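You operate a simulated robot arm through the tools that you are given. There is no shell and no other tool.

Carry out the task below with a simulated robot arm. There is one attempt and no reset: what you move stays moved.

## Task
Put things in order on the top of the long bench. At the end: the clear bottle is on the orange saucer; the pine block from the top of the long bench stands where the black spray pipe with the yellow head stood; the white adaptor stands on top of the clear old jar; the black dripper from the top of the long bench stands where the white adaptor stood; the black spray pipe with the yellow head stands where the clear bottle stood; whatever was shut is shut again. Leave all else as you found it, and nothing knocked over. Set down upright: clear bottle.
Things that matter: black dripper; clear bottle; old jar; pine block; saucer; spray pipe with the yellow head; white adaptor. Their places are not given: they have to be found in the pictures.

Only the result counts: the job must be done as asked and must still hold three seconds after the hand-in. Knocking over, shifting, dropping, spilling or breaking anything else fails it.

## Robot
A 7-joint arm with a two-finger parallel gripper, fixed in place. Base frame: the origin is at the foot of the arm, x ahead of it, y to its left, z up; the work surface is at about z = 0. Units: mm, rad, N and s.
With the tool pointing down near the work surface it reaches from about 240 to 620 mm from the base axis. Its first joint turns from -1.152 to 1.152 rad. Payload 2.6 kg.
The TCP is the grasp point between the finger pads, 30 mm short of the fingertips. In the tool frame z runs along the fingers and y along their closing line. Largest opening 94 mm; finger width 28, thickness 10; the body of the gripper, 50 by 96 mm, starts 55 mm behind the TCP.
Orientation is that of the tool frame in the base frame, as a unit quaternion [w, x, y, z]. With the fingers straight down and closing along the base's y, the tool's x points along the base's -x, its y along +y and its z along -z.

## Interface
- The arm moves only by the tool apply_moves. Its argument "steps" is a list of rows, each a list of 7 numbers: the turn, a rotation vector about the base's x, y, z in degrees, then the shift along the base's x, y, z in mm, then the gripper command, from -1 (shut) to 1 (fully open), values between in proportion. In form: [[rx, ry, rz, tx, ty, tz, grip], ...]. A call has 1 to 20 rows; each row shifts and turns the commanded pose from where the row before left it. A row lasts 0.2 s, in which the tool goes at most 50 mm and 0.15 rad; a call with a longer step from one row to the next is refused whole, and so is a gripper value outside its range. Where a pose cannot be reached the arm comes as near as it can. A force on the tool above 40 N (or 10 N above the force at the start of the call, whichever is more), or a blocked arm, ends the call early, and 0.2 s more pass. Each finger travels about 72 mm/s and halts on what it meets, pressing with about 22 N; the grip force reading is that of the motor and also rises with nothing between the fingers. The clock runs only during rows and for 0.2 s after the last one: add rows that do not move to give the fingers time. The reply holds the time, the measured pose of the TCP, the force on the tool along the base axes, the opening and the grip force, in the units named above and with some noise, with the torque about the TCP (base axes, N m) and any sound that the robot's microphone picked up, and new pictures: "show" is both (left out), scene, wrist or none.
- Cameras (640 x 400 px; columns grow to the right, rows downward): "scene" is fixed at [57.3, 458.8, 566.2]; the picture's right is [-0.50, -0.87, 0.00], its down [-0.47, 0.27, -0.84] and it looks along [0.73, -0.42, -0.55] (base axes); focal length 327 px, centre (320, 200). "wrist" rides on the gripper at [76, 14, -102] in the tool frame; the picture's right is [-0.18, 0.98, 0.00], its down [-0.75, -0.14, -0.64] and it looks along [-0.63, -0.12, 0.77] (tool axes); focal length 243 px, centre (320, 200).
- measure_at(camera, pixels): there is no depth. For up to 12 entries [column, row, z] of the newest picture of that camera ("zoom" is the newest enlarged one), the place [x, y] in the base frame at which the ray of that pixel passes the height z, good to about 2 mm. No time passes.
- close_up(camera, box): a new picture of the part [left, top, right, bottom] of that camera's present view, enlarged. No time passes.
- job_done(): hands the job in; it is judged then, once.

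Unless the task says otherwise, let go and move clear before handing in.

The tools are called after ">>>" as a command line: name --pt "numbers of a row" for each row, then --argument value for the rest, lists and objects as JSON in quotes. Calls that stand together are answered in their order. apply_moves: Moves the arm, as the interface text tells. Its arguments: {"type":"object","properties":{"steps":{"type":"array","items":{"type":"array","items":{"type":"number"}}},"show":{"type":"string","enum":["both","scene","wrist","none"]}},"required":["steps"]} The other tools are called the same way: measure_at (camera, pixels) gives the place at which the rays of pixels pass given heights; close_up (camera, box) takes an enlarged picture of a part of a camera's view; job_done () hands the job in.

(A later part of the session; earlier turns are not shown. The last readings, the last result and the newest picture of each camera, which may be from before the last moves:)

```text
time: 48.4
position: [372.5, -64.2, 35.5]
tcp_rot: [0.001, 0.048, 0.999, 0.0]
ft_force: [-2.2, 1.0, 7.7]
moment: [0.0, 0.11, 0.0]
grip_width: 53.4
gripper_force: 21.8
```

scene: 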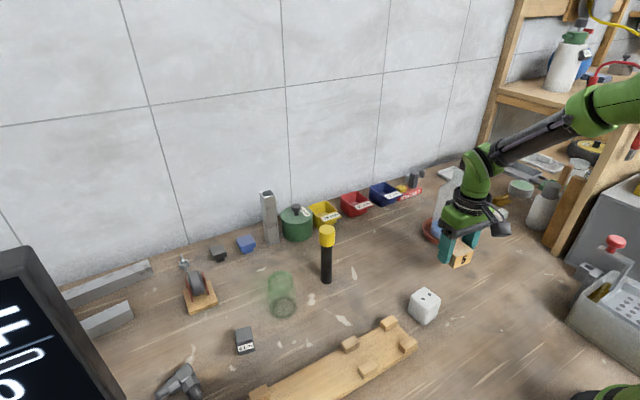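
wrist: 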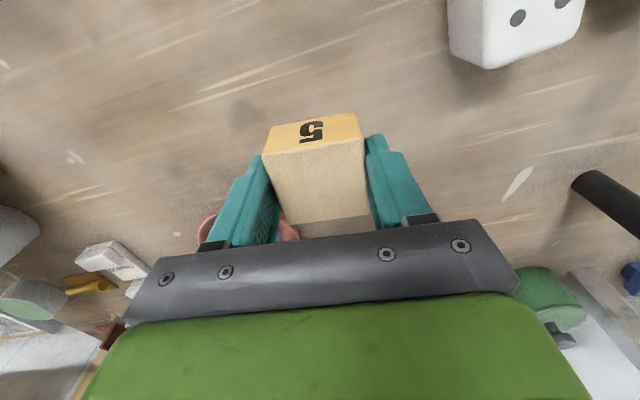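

A 7.7 N contact at z=35.5 means the block is down. I'll open the fingers and rise clear.

>>> apply_moves --pt "0 0 0 0 0 0 0.3" --pt "0 0 0 0 0 0 0.7" --pt "0 0 0 0 0 0 1" --pt "0 0 0 0 0 10 1" --pt "0 0 0 0 0 35 1" --pt "0 0 0 0 0 45 1" --pt "0 0 5.5 -30 0 25 1" --pt "0 0 0 0 0 0 1"

>>> close_up --camera "scene" --box '[390, 170, 530, 340]'

>>> close_up --camera "wrist" --box '[240, 20, 500, 200]'

```text
time: 50.2
position: [342.6, -65.4, 151.1]
tcp_rot: [0.001, -0.001, 1.0, 0.0]
ft_force: [-0.7, -0.2, -0.1]
moment: [0.02, -0.02, 0.02]
grip_width: 94.3
gripper_force: 0.0
```

scene: 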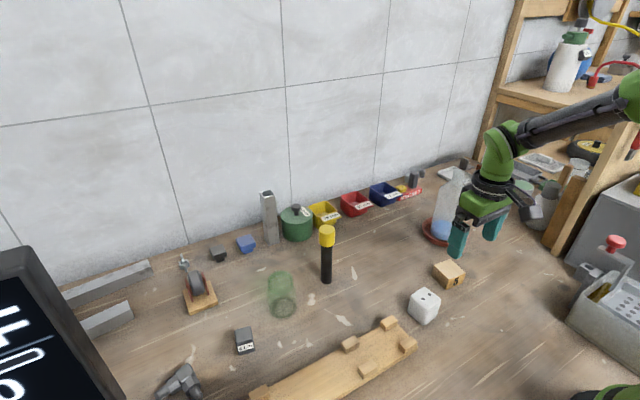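
wrist: 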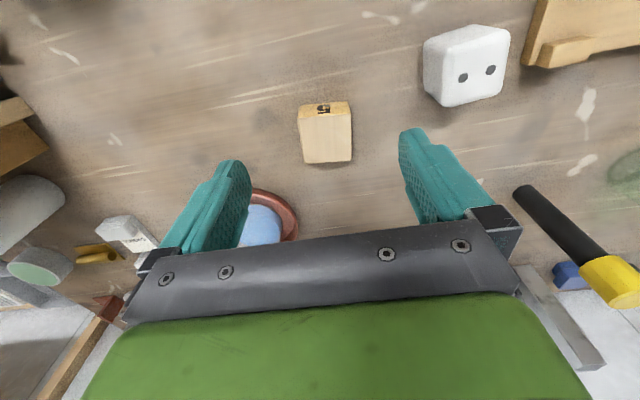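

```text
2.35 times, centred on (460, 255) of scene
```

zoom: 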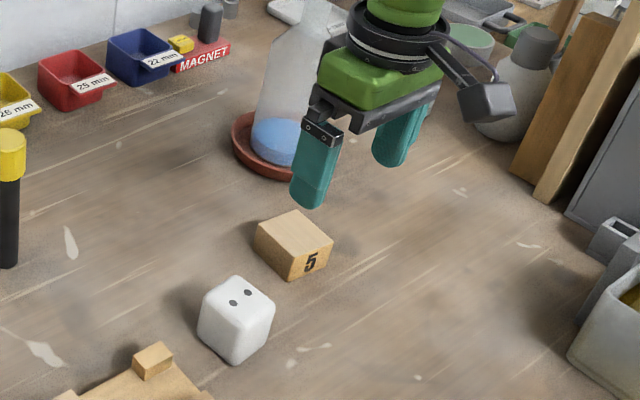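

```text
2.22 times, centred on (370, 110) of wrist
```

zoom: 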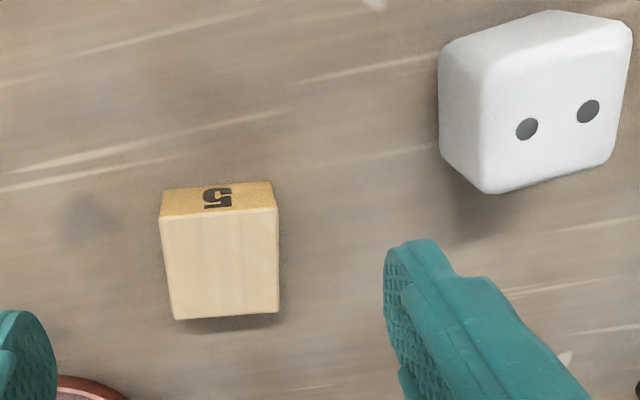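

The block stands on the pipe's old spot. I'll check its position and then move toward the white adaptor for a better view.

>>> measure_at --camera "wrist" --pixels '[[299.4, 117.7, 33], [351.1, 113.2, 33], [352, 160.4, 33], [305.2, 164, 33]]'

>>> apply_moves --pt "0 0 0 -18 30 10 1" --pt "0 0 0 -18 40 10 1" --pt "0 0 0 -18 40 0 1" --pt "0 0 0 0 5 0 1" --pt "0 0 0 0 0 0 1"

>>> close_up --camera "wrist" --box '[240, 60, 420, 200]'

>>> close_up --camera "scene" --box '[390, 270, 470, 340]'

```text
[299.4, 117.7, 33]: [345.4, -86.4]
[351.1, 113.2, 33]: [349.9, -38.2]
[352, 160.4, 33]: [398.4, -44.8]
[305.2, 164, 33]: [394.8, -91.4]
```

```text
time: 51.4
position: [288.0, 48.9, 170.1]
tcp_rot: [0.0, 0.001, 1.0, 0.001]
ft_force: [0.7, -0.9, -0.8]
moment: [-0.03, 0.0, 0.01]
grip_width: 93.7
gripper_force: 0.1
```

scene: 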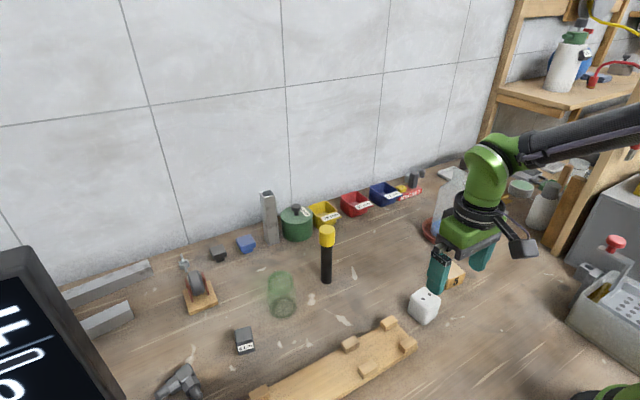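
wrist: 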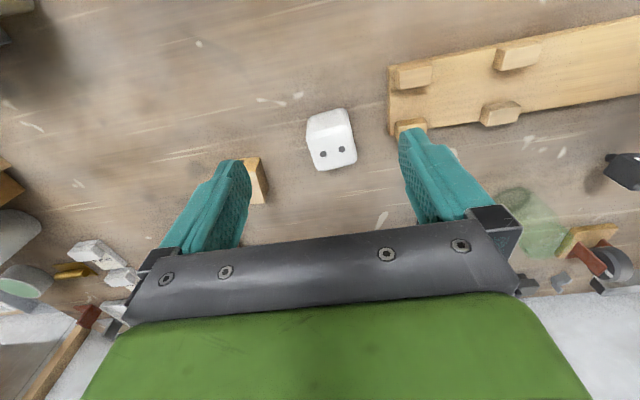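

```text
2.86 times, centred on (330, 130) of wrist
```

zoom: 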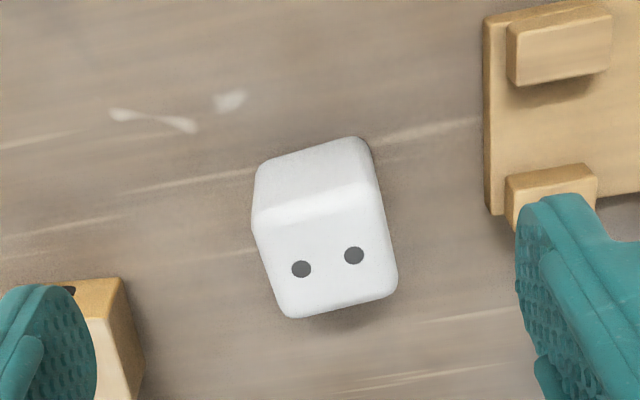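

```text
5.71 times, centred on (430, 305) of scene
```

zoom: 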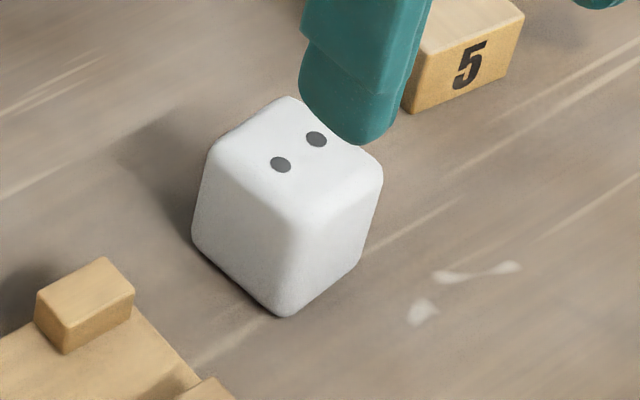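

The block is centred at (372,-65), matching the pipe's old place. For the adaptor, I'll use its two dark holes, visible in both cameras, to find its height.

>>> measure_at --camera "wrist" --pixels '[[323.4, 154.2, 35], [323.4, 154.2, 45], [323.4, 154.2, 55], [341.9, 149.3, 35], [341.9, 149.3, 45], [341.9, 149.3, 55], [309, 117.8, 0], [343.3, 108.3, 0], [307.3, 137.7, 45], [357, 159.8, 45], [318.8, 170.3, 45], [348.2, 127.2, 45]]'

>>> measure_at --camera "scene" --pixels '[[423.2, 298.9, 35], [423.2, 298.9, 45], [423.2, 298.9, 55], [429.4, 294.3, 35], [429.4, 294.3, 45], [429.4, 294.3, 55], [424, 325.3, 0], [408, 311.5, 0], [437.5, 316, 0]]'

```text
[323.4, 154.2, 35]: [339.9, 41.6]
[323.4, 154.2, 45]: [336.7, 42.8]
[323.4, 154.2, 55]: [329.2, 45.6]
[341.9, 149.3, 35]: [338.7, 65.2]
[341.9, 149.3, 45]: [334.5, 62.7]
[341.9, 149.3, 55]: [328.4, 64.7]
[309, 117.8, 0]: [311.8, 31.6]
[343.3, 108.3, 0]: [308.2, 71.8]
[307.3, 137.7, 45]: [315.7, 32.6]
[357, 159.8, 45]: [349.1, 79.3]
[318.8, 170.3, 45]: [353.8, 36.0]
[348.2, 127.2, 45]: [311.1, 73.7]
```

```text
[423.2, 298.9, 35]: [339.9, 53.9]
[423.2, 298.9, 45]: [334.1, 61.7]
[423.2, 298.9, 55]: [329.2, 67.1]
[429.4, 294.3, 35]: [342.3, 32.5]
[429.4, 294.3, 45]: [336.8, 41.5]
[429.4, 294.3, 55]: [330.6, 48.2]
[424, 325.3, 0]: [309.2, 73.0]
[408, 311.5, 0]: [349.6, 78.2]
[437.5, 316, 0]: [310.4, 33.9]
```

The holes give a top height of z≈46; the adaptor footprint is centred near (331,55.5) and turned about +6°. The pegged plank is close by, so I'll measure the gap to it.

>>> measure_at --camera "wrist" --pixels '[[388, 134, 0], [388, 134, 20], [397, 140, 0], [397, 140, 20], [427, 133, 0], [388, 65, 20], [396, 122, 35], [427, 118, 35]]'

>>> measure_at --camera "scene" --pixels '[[382, 326, 20], [382, 326, 0], [398, 323, 35], [390, 317, 35], [417, 346, 0], [416, 348, 20], [380, 323, 35]]'

>>> close_up --camera "scene" --box '[360, 280, 460, 370]'

```text
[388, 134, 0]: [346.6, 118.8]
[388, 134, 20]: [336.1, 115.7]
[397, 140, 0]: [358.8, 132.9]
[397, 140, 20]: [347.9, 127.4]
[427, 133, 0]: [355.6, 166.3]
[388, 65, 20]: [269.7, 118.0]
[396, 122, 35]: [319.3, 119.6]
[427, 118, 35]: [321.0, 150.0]
```

```text
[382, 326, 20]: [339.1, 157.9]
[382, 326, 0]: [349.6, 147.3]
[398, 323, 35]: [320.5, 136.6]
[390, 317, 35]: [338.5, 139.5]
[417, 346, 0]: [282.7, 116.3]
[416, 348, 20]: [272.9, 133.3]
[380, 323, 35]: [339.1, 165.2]
```

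```text
4.44 times, centred on (410, 325) of scene
```

zoom: 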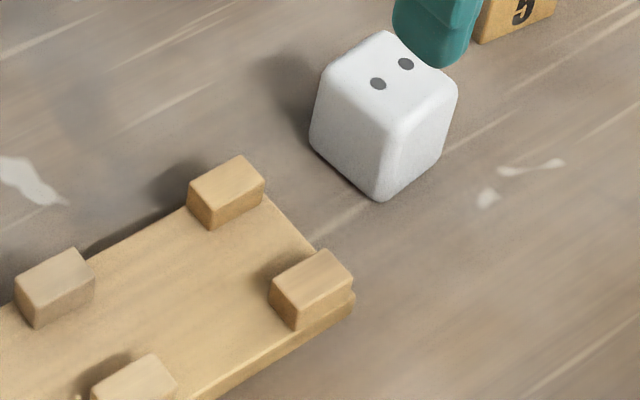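

The plank's edge is at y≈116, so a fully open finger would pass too close. I'll narrow the opening to about 66 mm, turn the hand +6° and move over the adaptor.

>>> apply_moves --pt "0 0 6 22 3.3 0 0.4" --pt "0 0 0 21 3.3 -20 0.4" --pt "0 0 0 0 0 -40 0.4" --pt "0 0 0 0 0 0 0.4" --pt "0 0 0 0 0 0 0.4"

>>> close_up --camera "wrist" --box '[240, 40, 420, 200]'

>>> close_up --camera "scene" --box '[370, 220, 480, 340]'

```text
time: 52.6
position: [330.6, 56.2, 109.3]
tcp_rot: [-0.001, -0.053, 0.999, -0.001]
ft_force: [-0.4, -0.1, 0.7]
moment: [0.0, -0.03, 0.01]
grip_width: 66.0
gripper_force: 0.1
```

scene: 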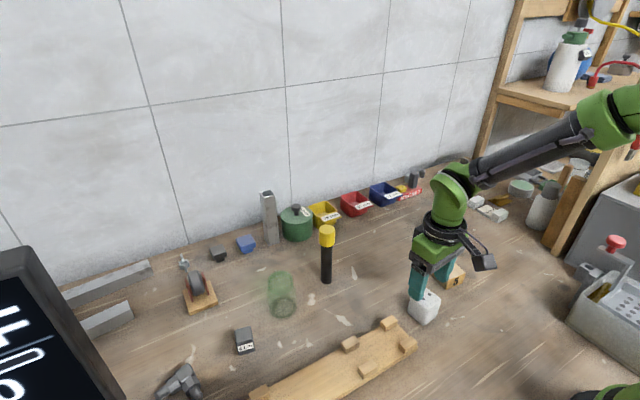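
wrist: 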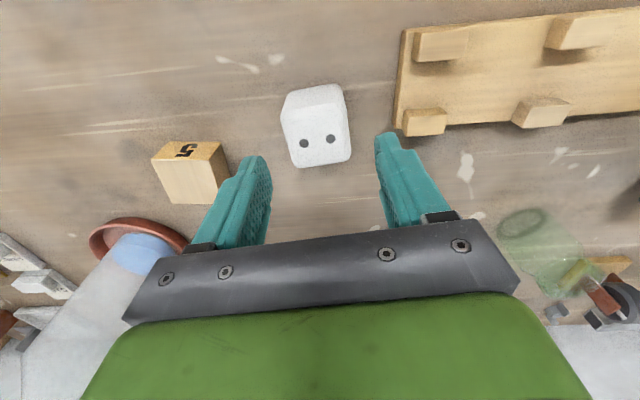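

```text
2.50 times, centred on (330, 120) of wrist
```

zoom: 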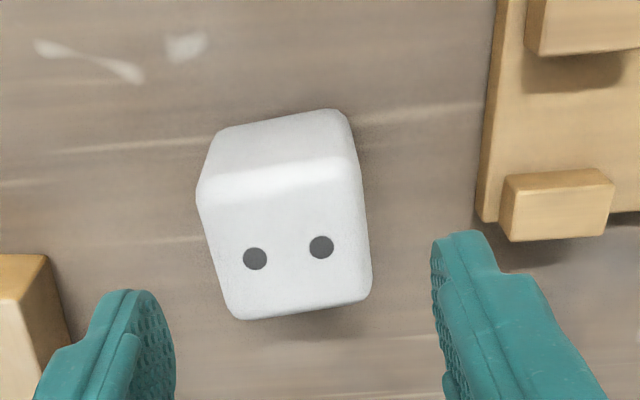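

```text
3.33 times, centred on (425, 280) of scene
```

zoom: 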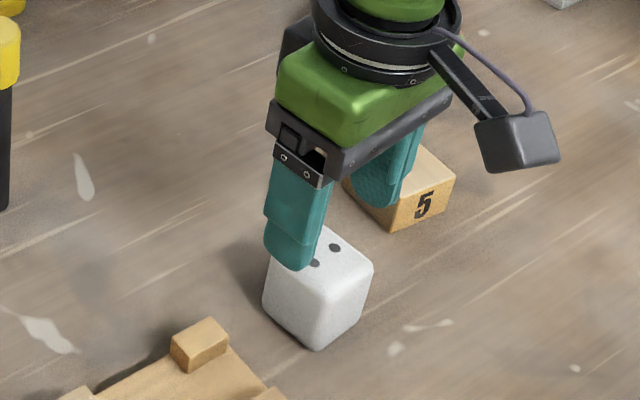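

The hand is above the adaptor with the fingers at 66 mm. I'll verify the adaptor's centre from the holes and top corners at z=46.

>>> measure_at --camera "wrist" --pixels '[[303.6, 143.2, 46], [330.4, 138.8, 46], [280.8, 116, 44], [346, 104, 44], [350.6, 157, 44], [295.5, 167, 44], [288, 92, 0], [339, 84, 0]]'

```text
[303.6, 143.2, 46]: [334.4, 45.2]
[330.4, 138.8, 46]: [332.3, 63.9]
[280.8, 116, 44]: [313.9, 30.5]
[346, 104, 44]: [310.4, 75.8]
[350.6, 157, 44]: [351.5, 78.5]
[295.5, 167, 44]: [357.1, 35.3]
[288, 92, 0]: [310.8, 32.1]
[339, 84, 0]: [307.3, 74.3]
```

The adaptor is centred at (332,55), which I'll record as the dripper's target spot. I'll descend so the tips stay about 12 mm above its base, keeping them clear of the jar later, and close.

>>> apply_moves --pt "0 0 0 1.2 -1 -30 0.4" --pt "0 0 0 0 0 -25 0.4" --pt "0 0 0 0 0 -12 0.4" --pt "0 0 0 0 0 0 0.4" --pt "0 0 0 0 0 0 0" --pt "0 0 0 0 0 0 -0.3" --pt "0 0 0 0 0 0 -1" --pt "0 0 0 0 0 0 -1" --pt "0 0 0 0 0 0 -1"

>>> close_up --camera "scene" --box '[370, 220, 480, 340]'

>>> close_up --camera "wrist" --box '[230, 90, 410, 240]'

```text
time: 54.6
position: [331.6, 55.9, 41.9]
tcp_rot: [0.0, -0.052, 0.999, 0.0]
ft_force: [-1.1, 0.4, 0.2]
moment: [0.0, -0.01, 0.0]
grip_width: 49.9
gripper_force: 22.1
```

scene: 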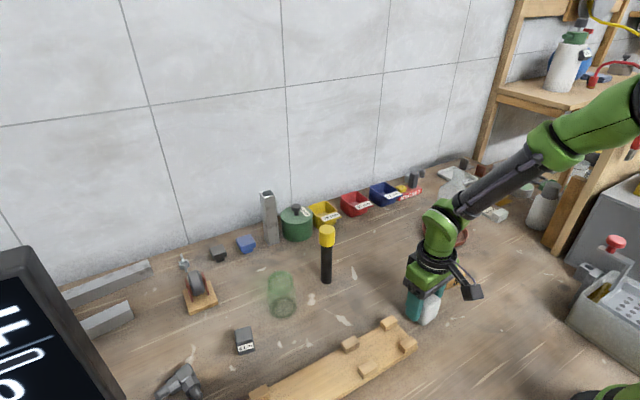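
wrist: 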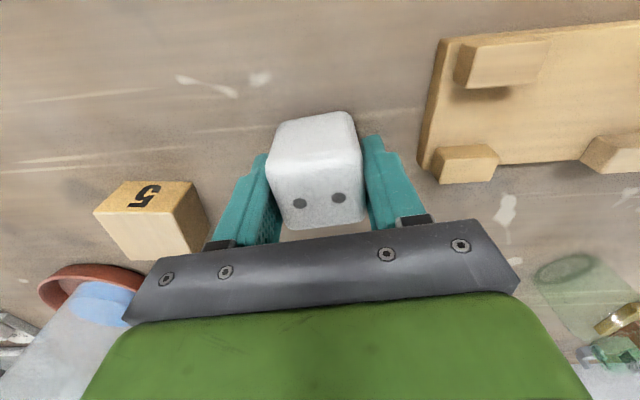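

```text
3.33 times, centred on (425, 280) of scene
```

zoom: 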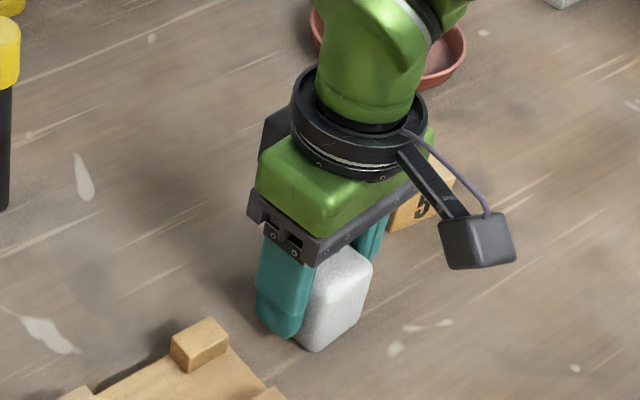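

```text
2.67 times, centred on (320, 165) of wrist
```

zoom: 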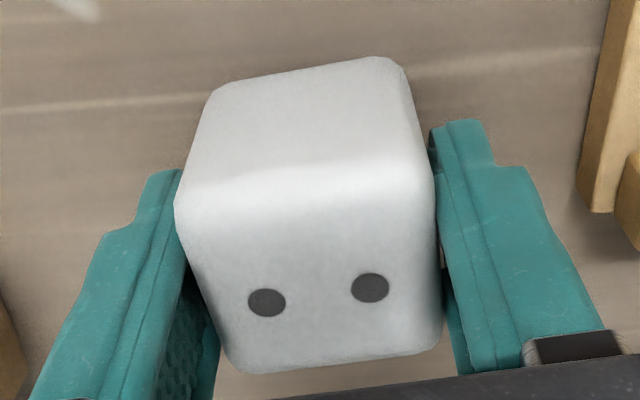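

The adaptor is gripped at 49.9 mm and held squarely. I'll lift it well above the jar's height and carry it partway, stopping short for another look at the jar.

>>> apply_moves --pt "0 0 0 0 0 6 -1" --pt "0 0 0 0 0 30 -1" --pt "0 0 0 0 0 45 -1" --pt "0 0 0 0 0 45 -1" --pt "0 0 0 0 0 24 -1" --pt "0 0 0 12 18 0 -1" --pt "0 0 0 18 27 0 -1" --pt "0 0 0 20 30 0 -1" --pt "0 0 0 20 30 0 -1" --pt "0 0 0 20 30 0 -1" --pt "0 0 0 15 25 0 -1" --pt "0 0 0 0 0 0 -1"

>>> close_up --camera "wrist" --box '[350, 60, 510, 220]'

>>> close_up --camera "scene" --box '[250, 250, 320, 325]'

```text
time: 57.2
position: [437.4, 216.5, 192.8]
tcp_rot: [-0.001, -0.052, 0.999, 0.0]
ft_force: [1.0, -0.5, -0.7]
moment: [0.01, 0.01, 0.01]
grip_width: 49.6
gripper_force: 22.3
```

scene: 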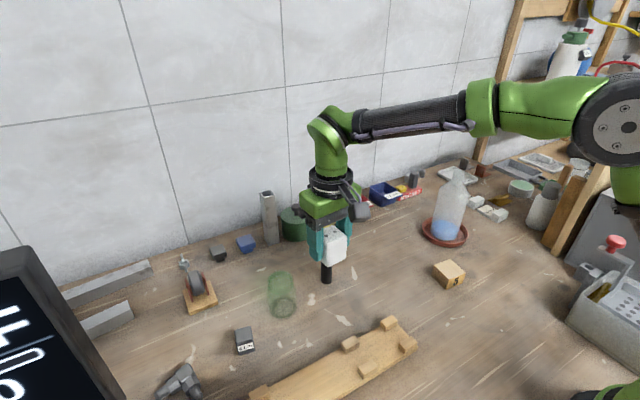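
wrist: 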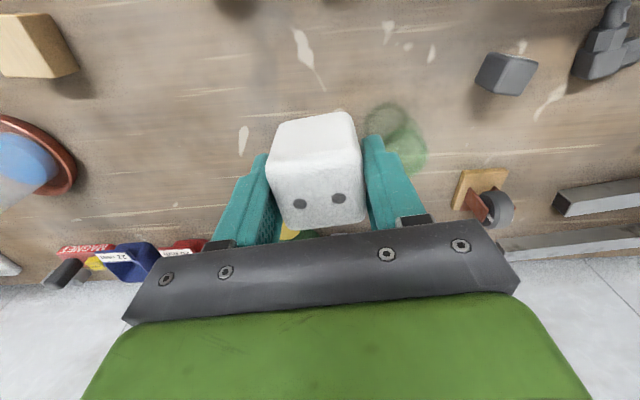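

```text
2.50 times, centred on (430, 140) of wrist
```

zoom: 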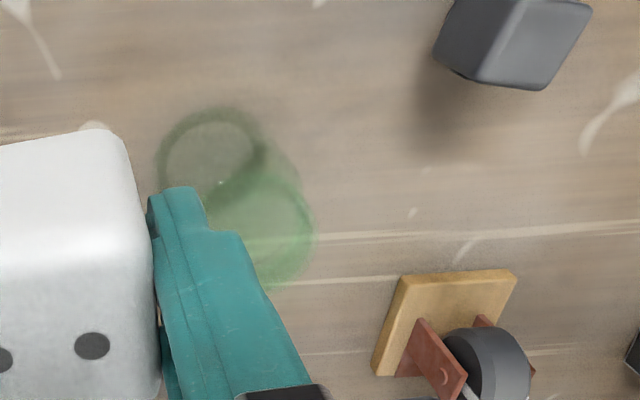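

```text
5.33 times, centred on (285, 288) of scene
```

zoom: 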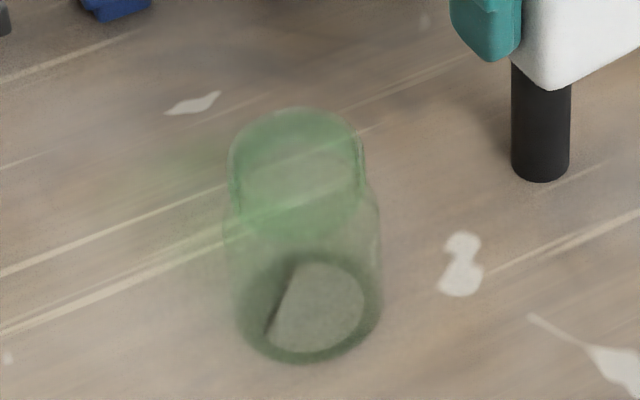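

The jar's lid and base ellipses are clear in the scene view: base centre at about (282.9,308) and top centre at about (280.5,279.7). I'll measure both again to fix its axis and height.

>>> measure_at --camera "scene" --pixels '[[282.9, 308, 0], [280.5, 279.7, 75], [280.5, 279.7, 80], [280.5, 279.7, 85], [280.5, 279.7, 90], [281.6, 318.6, 0], [267.8, 282, 80], [293.1, 277, 80], [280.7, 270.5, 80]]'

>>> measure_at --camera "wrist" --pixels '[[387, 124, 0], [385, 102.5, 0], [425, 174.5, 80], [428, 155, 80], [400, 155, 75], [400, 155, 80], [400, 155, 85], [365.5, 125, 0]]'

```text
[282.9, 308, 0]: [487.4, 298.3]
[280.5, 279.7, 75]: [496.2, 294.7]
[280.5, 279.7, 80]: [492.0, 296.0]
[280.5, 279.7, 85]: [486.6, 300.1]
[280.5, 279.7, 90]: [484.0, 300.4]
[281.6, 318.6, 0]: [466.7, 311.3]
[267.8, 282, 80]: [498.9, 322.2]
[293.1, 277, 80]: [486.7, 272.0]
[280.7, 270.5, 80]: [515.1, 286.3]
```

```text
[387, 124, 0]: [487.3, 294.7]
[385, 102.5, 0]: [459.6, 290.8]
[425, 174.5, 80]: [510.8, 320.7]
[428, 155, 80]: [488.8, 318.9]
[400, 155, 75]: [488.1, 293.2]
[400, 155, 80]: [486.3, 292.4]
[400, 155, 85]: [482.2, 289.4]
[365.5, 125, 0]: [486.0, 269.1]
```

The jar is centred at (488,296.5) with its top near z≈83. I'll move the adaptor directly over it and lower it to about 12 mm above the expected contact height.

>>> apply_moves --pt "0 0 0 15 24 0 -1" --pt "0 0 0 20 31 0 -1" --pt "0 0 0 16 25 0 -1" --pt "0 0 0 0 0 0 -1" --pt "0 0 0 0 0 -20 -1" --pt "0 0 0 0 0 -20 -1" --pt "0 0 0 0 0 -13 -1" --pt "0 0 0 0 0 0 -1"

>>> close_up --camera "scene" --box '[240, 190, 330, 325]'

>>> close_up --camera "wrist" --box '[230, 60, 410, 240]'

```text
time: 59.0
position: [487.8, 295.1, 139.4]
tcp_rot: [0.0, -0.053, 0.999, 0.001]
ft_force: [1.0, 0.5, -1.3]
moment: [0.0, 0.05, -0.03]
grip_width: 49.7
gripper_force: 22.2
```

scene: 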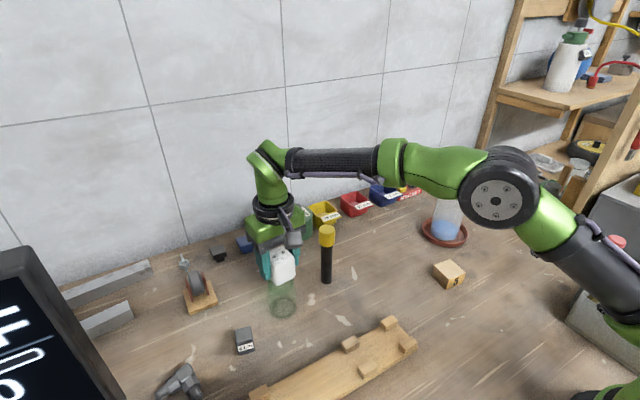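
wrist: 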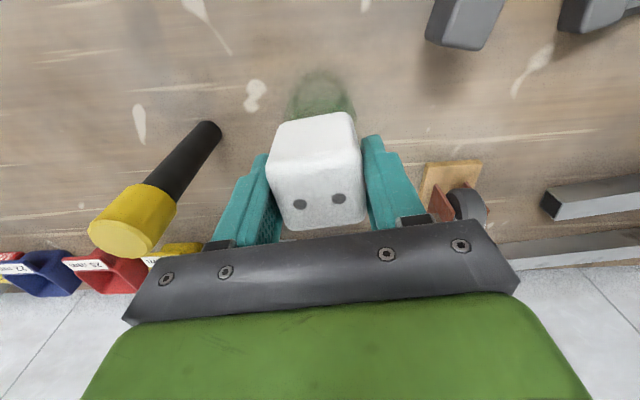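

```text
2.96 times, centred on (285, 258) of scene
```

zoom: 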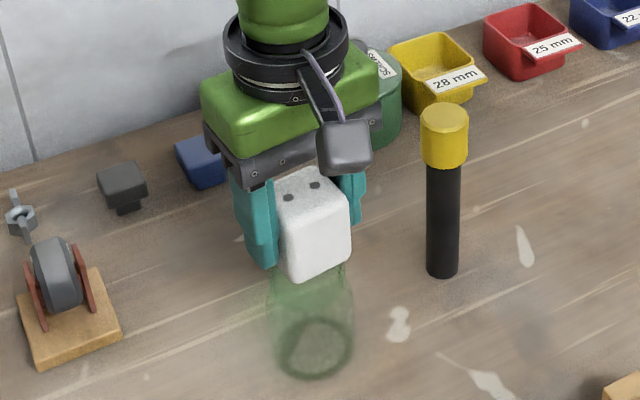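

```text
2.22 times, centred on (320, 150) of wrist
```

zoom: 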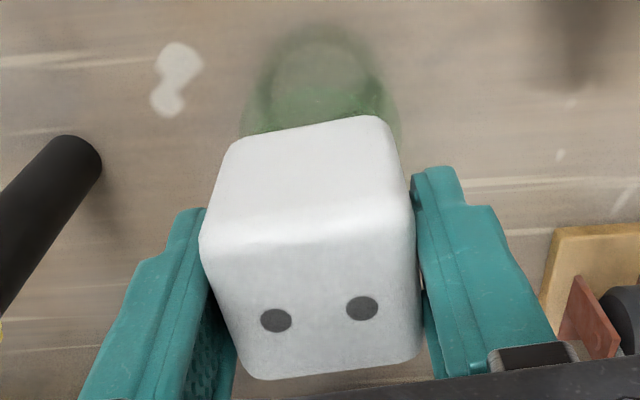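

The adaptor is lined up above the jar with its base at about z=97. I'll step down slowly and watch the force.

>>> apply_moves --pt "0 0 0 0.5 1 -2 -1" --pt "0 0 0 0 0 -2 -1" --pt "0 0 0 0 0 -2 -1" --pt "0 0 0 0 0 0 -1" --show "none"

```text
time: 60.0
position: [489.6, 296.1, 133.7]
tcp_rot: [0.0, -0.052, 0.999, -0.001]
ft_force: [-0.3, 0.0, -0.3]
moment: [-0.01, 0.01, 0.02]
grip_width: 49.8
gripper_force: 22.5
```

>>> apply_moves --pt "0 0 0 0 0 -1.5 -1" --pt "0 0 0 0 0 -1 -1" --pt "0 0 0 0 0 -1 -1" --pt "0 0 0 0 0 0 -1" --show "none"

```text
time: 61.0
position: [487.4, 297.4, 130.1]
tcp_rot: [0.0, -0.052, 0.999, 0.0]
ft_force: [-0.5, -0.5, -0.9]
moment: [0.03, 0.02, 0.02]
grip_width: 49.9
gripper_force: 21.7
```

>>> apply_moves --pt "0 0 0 0 0 -1 -1" --pt "0 0 0 0 0 -1 -1" --pt "0 0 0 0 0 0 -1" --show "none"

```text
time: 61.8
position: [487.4, 295.2, 128.8]
tcp_rot: [0.0, -0.052, 0.999, 0.0]
ft_force: [0.5, 0.5, -0.3]
moment: [-0.02, -0.01, -0.01]
grip_width: 50.0
gripper_force: 21.5
```

>>> apply_moves --pt "0 0 0 0 0 -1 -1" --pt "0 0 0 0 0 -0.7 -1" --pt "0 0 0 0 0 0 -1" --show "none"

```text
time: 62.6
position: [488.4, 296.8, 127.8]
tcp_rot: [0.0, -0.053, 0.999, 0.0]
ft_force: [-0.5, -1.9, 3.9]
moment: [-0.09, 0.04, 0.0]
grip_width: 49.9
gripper_force: 21.7
```

A 3.9 N contact at z≈127.5 puts the jar's top near z=85, as expected. I'll check the pictures before letting go.

>>> apply_moves --pt "0 0 0 0 0 -0.2 -1" --pt "0 0 0 0 0 0 -1"

>>> close_up --camera "scene" --box '[240, 200, 330, 325]'

>>> close_up --camera "wrist" --box '[230, 60, 410, 240]'

```text
time: 63.2
position: [489.0, 297.2, 127.3]
tcp_rot: [0.001, -0.052, 0.999, 0.001]
ft_force: [0.2, -0.8, 8.9]
moment: [-0.08, 0.0, -0.01]
grip_width: 49.9
gripper_force: 22.2
```

scene: 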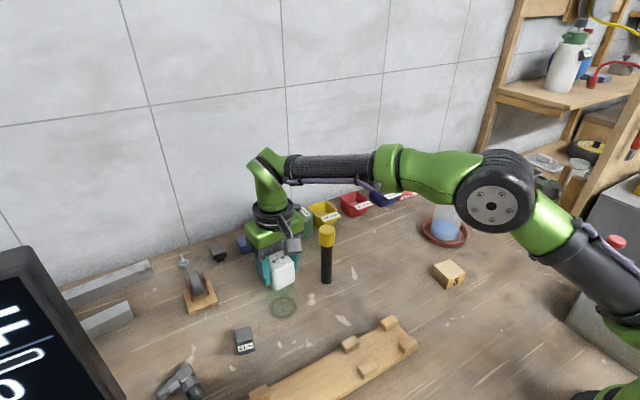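
wrist: 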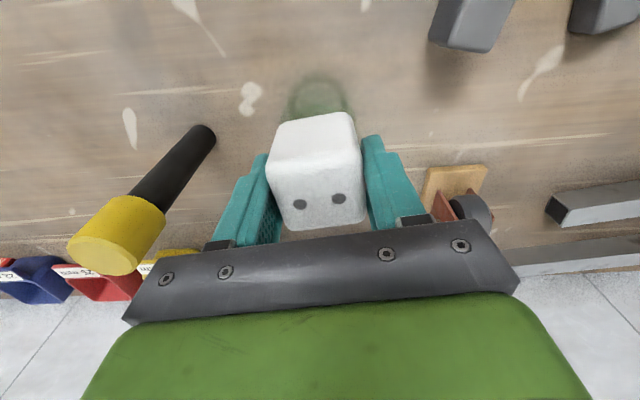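

```text
3.20 times, centred on (285, 262) of scene
```

zoom: 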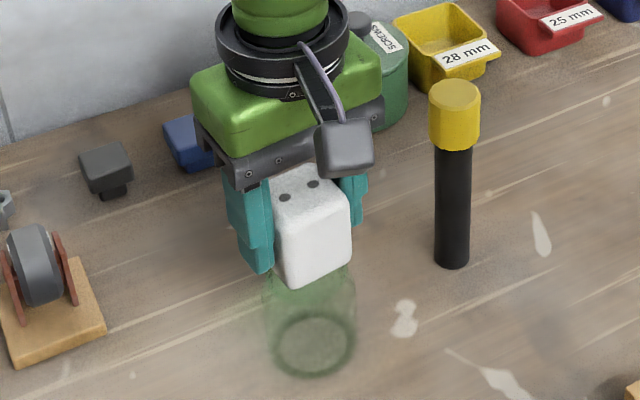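

```text
2.22 times, centred on (320, 150) of wrist
```

zoom: 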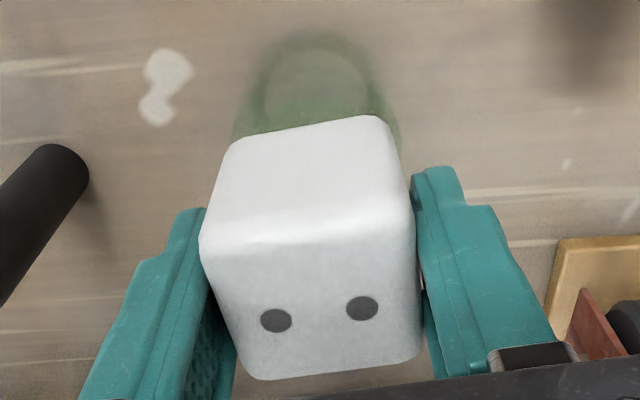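

The 8.9 N contact with almost no tilting moment means the adaptor sits flat and centred on the jar. I'll open gently and rise straight up.

>>> apply_moves --pt "0 0 0 0 0 0 0.15" --pt "0 0 0 0 0 0 0.35" --pt "0 0 0 0 0 0 0.6" --pt "0 0 0 0 0 0 0.6" --pt "0 0 0 0 0 10 0.6" --pt "0 0 0 0 0 30 0.6" --pt "0 0 0 0 0 45 0.8" --pt "0 0 0 0 0 0 1"

>>> close_up --camera "scene" --box '[240, 200, 330, 325]'

>>> close_up --camera "wrist" --box '[230, 40, 430, 240]'

```text
time: 65.0
position: [488.2, 295.0, 212.6]
tcp_rot: [0.0, -0.053, 0.999, 0.0]
ft_force: [0.7, -0.5, 0.6]
moment: [0.02, 0.0, -0.02]
grip_width: 94.3
gripper_force: 0.1
```

scene: 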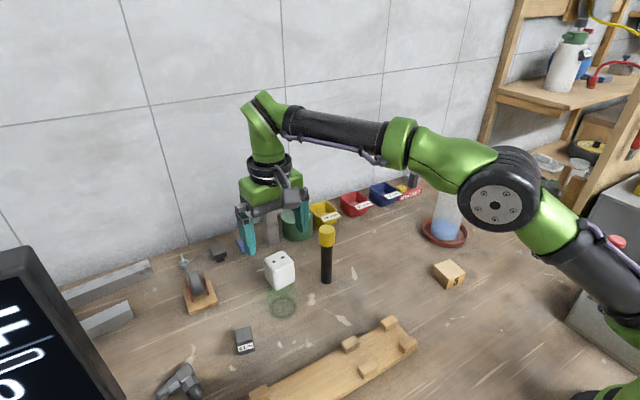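
wrist: 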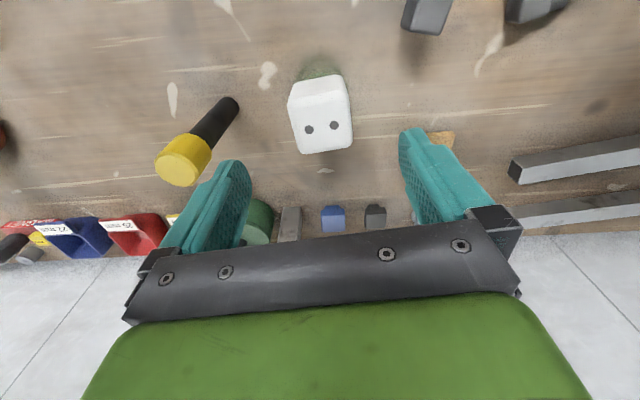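

```text
3.20 times, centred on (285, 262) of scene
```

zoom: 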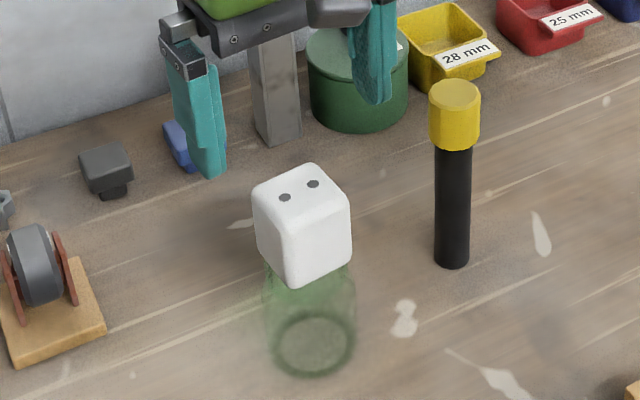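

```text
2.00 times, centred on (330, 140) of wrist
```

zoom: 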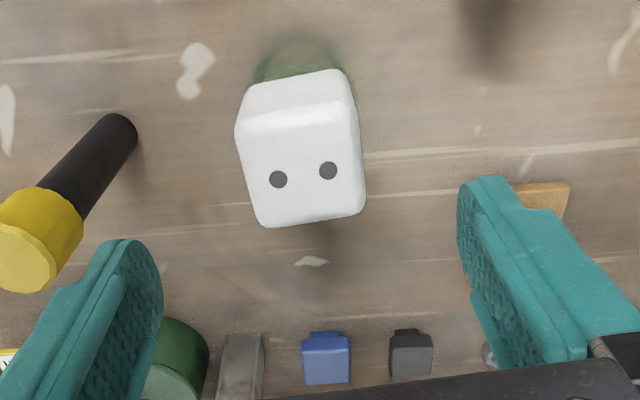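

The adaptor stands on the jar, level and centred. Next is the black dripper, so I'll move to view it while checking the clearance to the dark screen and the elbow fitting nearby.

>>> measure_at --camera "scene" --pixels '[[118, 400, 0], [50, 250, 0], [50, 250, 100], [110, 385, 50], [180, 385, 20], [160, 398, 0], [195, 390, 0], [239, 353, 0], [254, 351, 0], [130, 315, 0]]'

>>> apply_moves --pt "0 0 -6 -30 20 0 1" --pt "0 0 0 -30 30 0 1" --pt "0 0 0 -30 30 0 1" --pt "0 0 0 -20 20 -10 1" --pt "0 0 0 0 0 0 1"

>>> close_up --camera "wrist" --box '[240, 20, 440, 180]'

>>> close_up --camera "scene" --box '[190, 290, 300, 400]'

```text
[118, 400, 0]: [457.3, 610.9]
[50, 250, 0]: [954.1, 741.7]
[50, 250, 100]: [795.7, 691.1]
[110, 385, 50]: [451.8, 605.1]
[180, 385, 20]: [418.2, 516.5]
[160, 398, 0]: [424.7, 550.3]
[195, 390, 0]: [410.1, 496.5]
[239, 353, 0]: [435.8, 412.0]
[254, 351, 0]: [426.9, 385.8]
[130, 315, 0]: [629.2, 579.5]
```

```text
time: 66.2
position: [377.8, 396.3, 200.7]
tcp_rot: [0.001, 0.0, 1.0, -0.001]
ft_force: [0.5, -0.8, -0.2]
moment: [0.02, 0.0, 0.02]
grip_width: 94.1
gripper_force: 0.0
```

scene: 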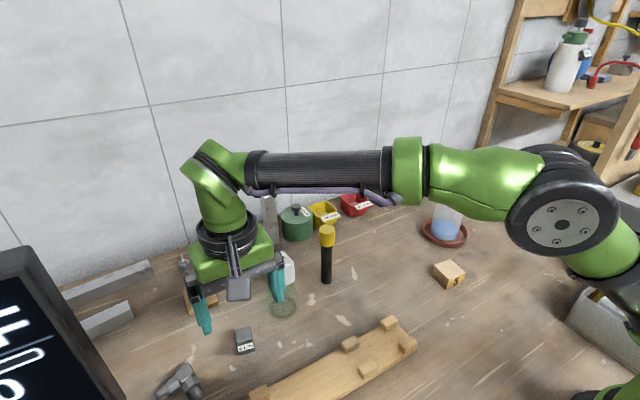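
wrist: 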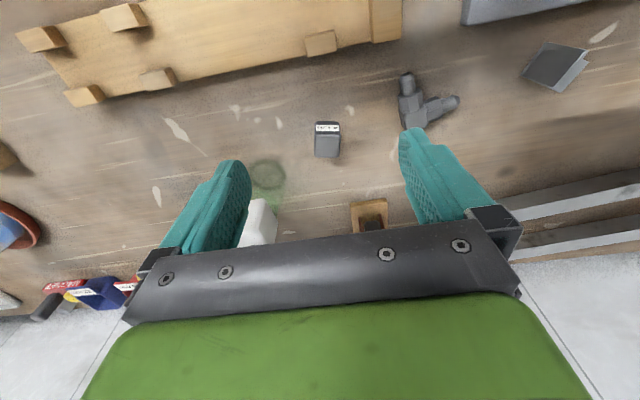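

```text
2.50 times, centred on (340, 100) of wrist
```

zoom: 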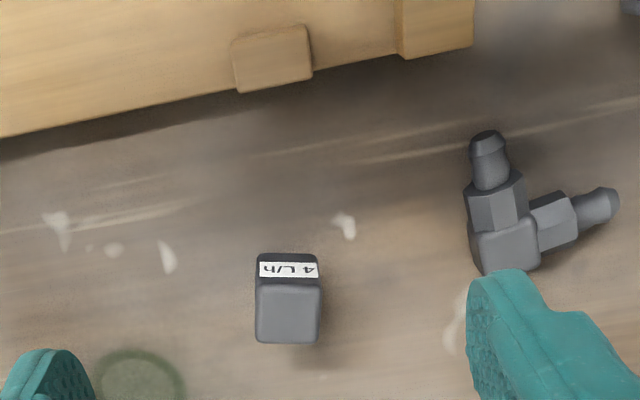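

```text
3.64 times, centred on (245, 345) of scene
```

zoom: 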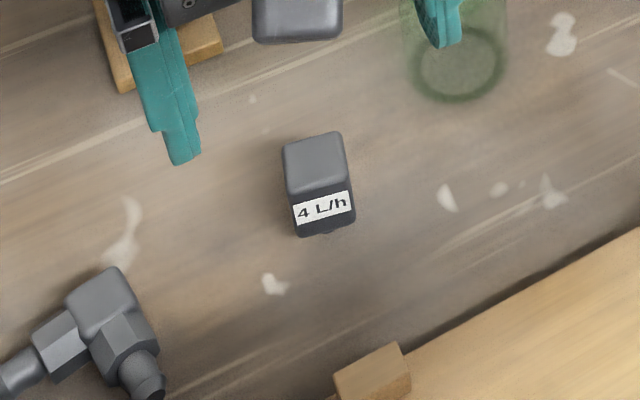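

The labelled "4 L/h" dripper is at (327,140) in the wrist view, turned only slightly. A similar dark item stands near scene (218,253), so I'll compare them before choosing.

>>> apply_moves --pt "0 0 0 30 0 25 1" --pt "0 0 0 40 -20 25 1" --pt "0 0 0 40 -20 0 1" --pt "0 0 0 0 0 0 1"

>>> close_up --camera "wrist" --box '[220, 60, 420, 230]'

>>> close_up --camera "wrist" --box '[240, 0, 460, 120]'

>>> close_up --camera "scene" --box '[190, 225, 270, 275]'

```text
refused: row 2 steps farther than a row can; nothing moved
```

```text
2.35 times, centred on (320, 145) of wrist
```

zoom: 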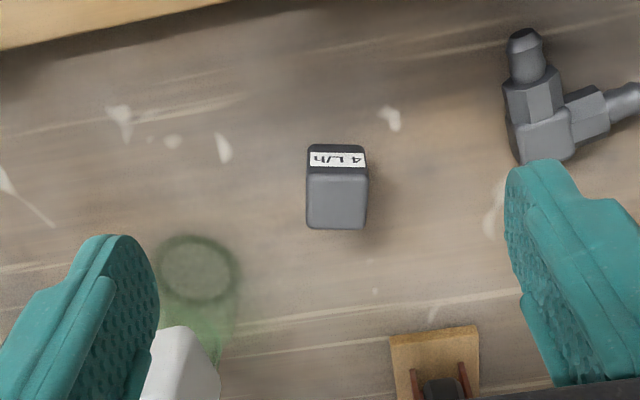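

```text
2.91 times, centred on (350, 60) of wrist
```

zoom: 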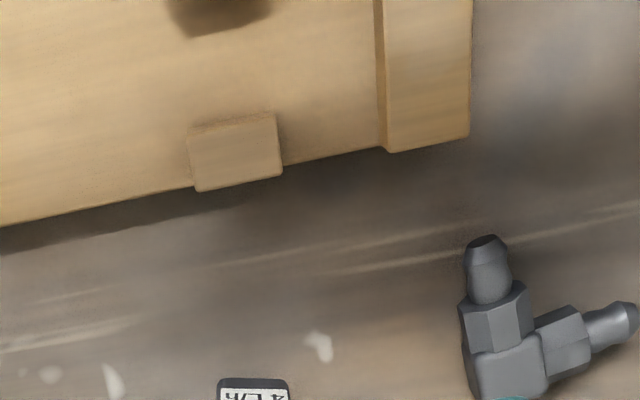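

```text
8.00 times, centred on (230, 250) of scene
```

zoom: 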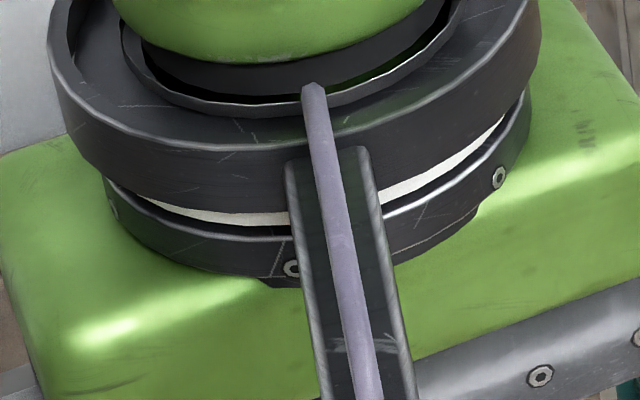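

The move was refused because one row exceeded 50 mm. I'll resend it with shorter rows to view the back row of small items.

>>> apply_moves --pt "0 0 0 20 -10 20 1" --pt "0 0 0 20 -10 20 1" --pt "0 0 0 30 -15 0 1" --pt "0 0 0 20 -10 0 1" --pt "0 0 0 0 0 0 1"

>>> close_up --camera "wrist" --box '[240, 100, 420, 230]'

>>> close_up --camera "wrist" --box '[240, 0, 460, 120]'

```text
time: 67.4
position: [459.2, 355.7, 239.5]
tcp_rot: [0.0, 0.0, 1.0, 0.0]
ft_force: [0.4, 0.0, 0.7]
moment: [-0.02, 0.02, 0.01]
grip_width: 93.9
gripper_force: 0.1
out of reach, approached as far as the arm can: row 4
```

scene: 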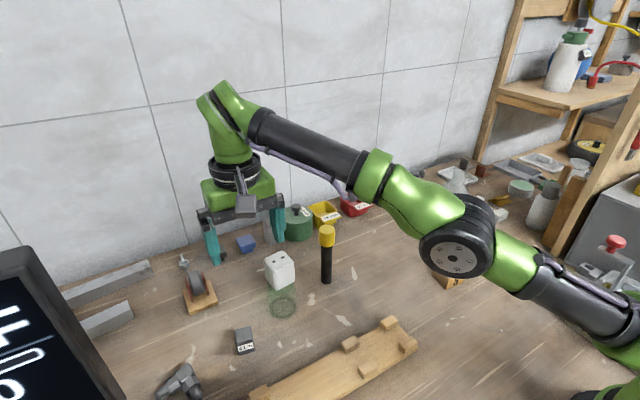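
wrist: 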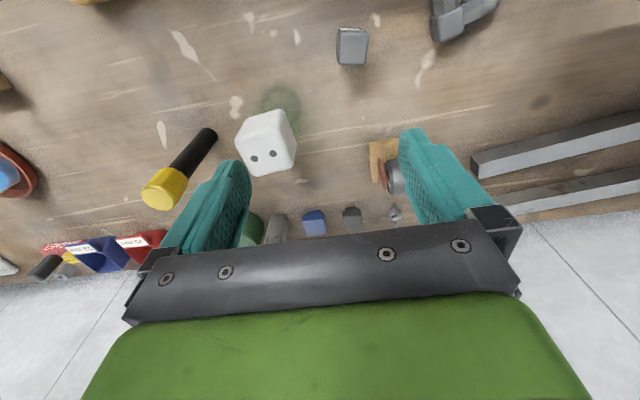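

```text
3.08 times, centred on (330, 165) of wrist
```

zoom: 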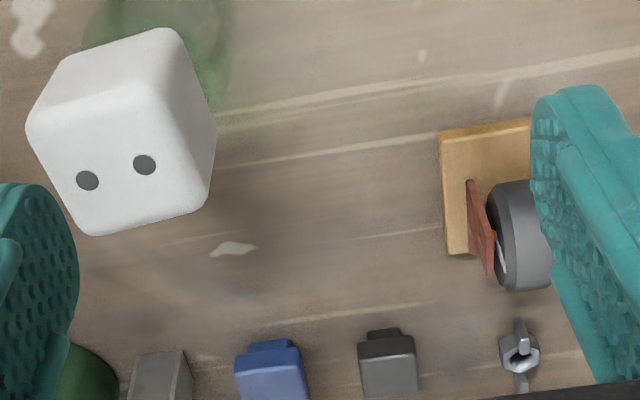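

```text
2.91 times, centred on (350, 60) of wrist
```

zoom: 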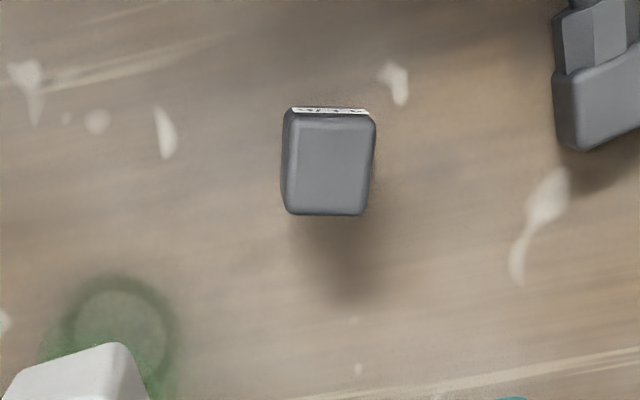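

The back-row items have stubs, carry no label and lie beyond reach, so the "4 L/h" piece is the dripper. I'll return to it, lower this time, and measure it precisely.

>>> apply_moves --pt "0 0 0 -30 10 0 1" --pt "0 0 0 -30 15 -10 1" --pt "0 0 0 -15 15 -25 1" --pt "0 0 0 0 4 -40 1" --pt "0 0 0 0 0 0 1"

>>> close_up --camera "wrist" --box '[260, 60, 400, 200]'

>>> close_up --camera "scene" --box '[215, 310, 275, 370]'

```text
time: 68.6
position: [384.1, 399.0, 164.4]
tcp_rot: [0.0, 0.0, 1.0, 0.001]
ft_force: [0.1, -0.4, 0.0]
moment: [-0.04, 0.02, 0.0]
grip_width: 93.8
gripper_force: 0.0
```

scene: 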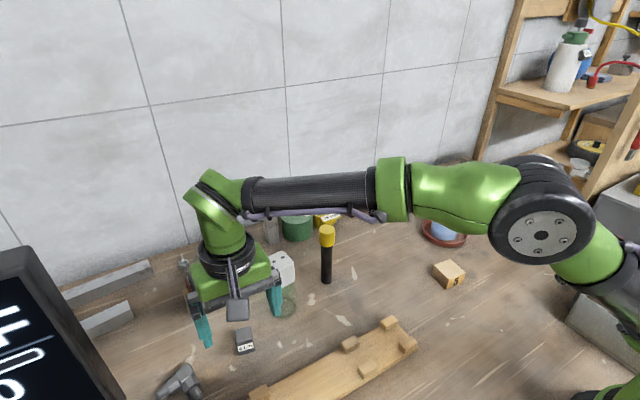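
wrist: 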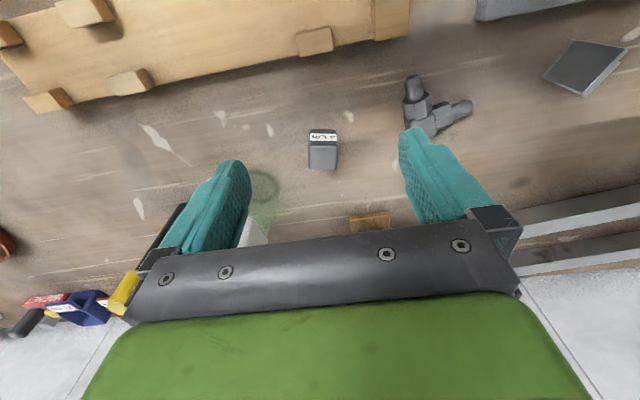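

```text
2.86 times, centred on (330, 130) of wrist
```

zoom: 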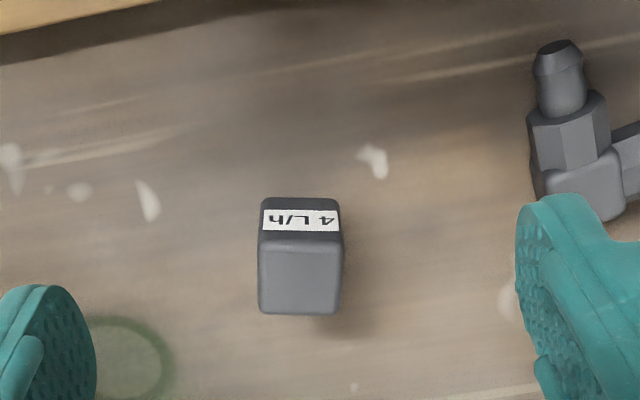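

```text
6.67 times, centred on (245, 340) of scene
```

zoom: 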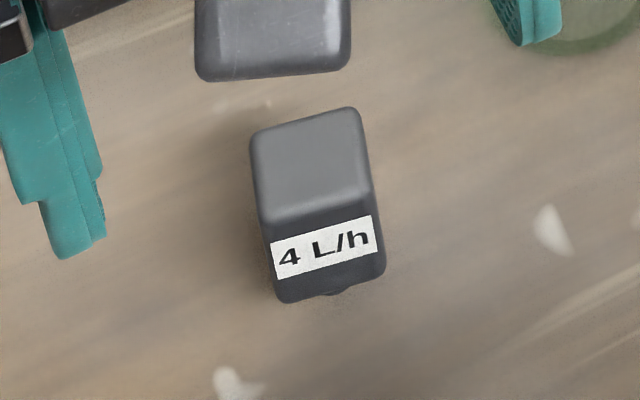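

The dripper's faces are clear in both views, and there's a small nub under its front face. I'll measure its corners to find the footprint, height and angle, and the elbow fitting for clearance.

>>> measure_at --camera "wrist" --pixels '[[308.7, 143.3, 30], [338.1, 142.6, 30], [337.4, 169.2, 30], [309.7, 169.9, 30], [308.7, 143.3, 40], [338.1, 142.6, 40], [337.4, 169.2, 40], [309.7, 169.9, 40], [310.1, 130, 0], [336.3, 129.3, 0], [403, 103, 0], [432, 135, 0]]'

>>> measure_at --camera "scene" --pixels '[[234.5, 330.3, 30], [250.7, 326, 30], [252.8, 341.2, 30], [236.5, 344.2, 30], [234.5, 330.3, 40], [250.7, 326, 40], [252.8, 341.2, 40], [236.5, 344.2, 40], [239.8, 355.5, 0], [254.8, 351.3, 0]]'

```text
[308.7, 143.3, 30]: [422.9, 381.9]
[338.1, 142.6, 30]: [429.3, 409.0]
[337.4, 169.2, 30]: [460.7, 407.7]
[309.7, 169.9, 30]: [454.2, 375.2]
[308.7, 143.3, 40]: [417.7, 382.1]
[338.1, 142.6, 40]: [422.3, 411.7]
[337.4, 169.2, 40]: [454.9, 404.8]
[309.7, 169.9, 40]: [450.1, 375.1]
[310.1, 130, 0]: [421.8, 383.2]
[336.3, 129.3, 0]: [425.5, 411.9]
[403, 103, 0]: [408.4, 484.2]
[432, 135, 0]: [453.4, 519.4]
```

```text
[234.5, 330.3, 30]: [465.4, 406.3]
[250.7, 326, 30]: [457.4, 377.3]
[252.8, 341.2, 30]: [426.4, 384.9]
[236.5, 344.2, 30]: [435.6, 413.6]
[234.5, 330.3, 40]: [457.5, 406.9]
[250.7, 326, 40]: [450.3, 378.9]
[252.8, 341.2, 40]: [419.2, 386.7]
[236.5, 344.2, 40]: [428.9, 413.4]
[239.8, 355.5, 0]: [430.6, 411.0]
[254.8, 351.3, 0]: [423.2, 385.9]
```

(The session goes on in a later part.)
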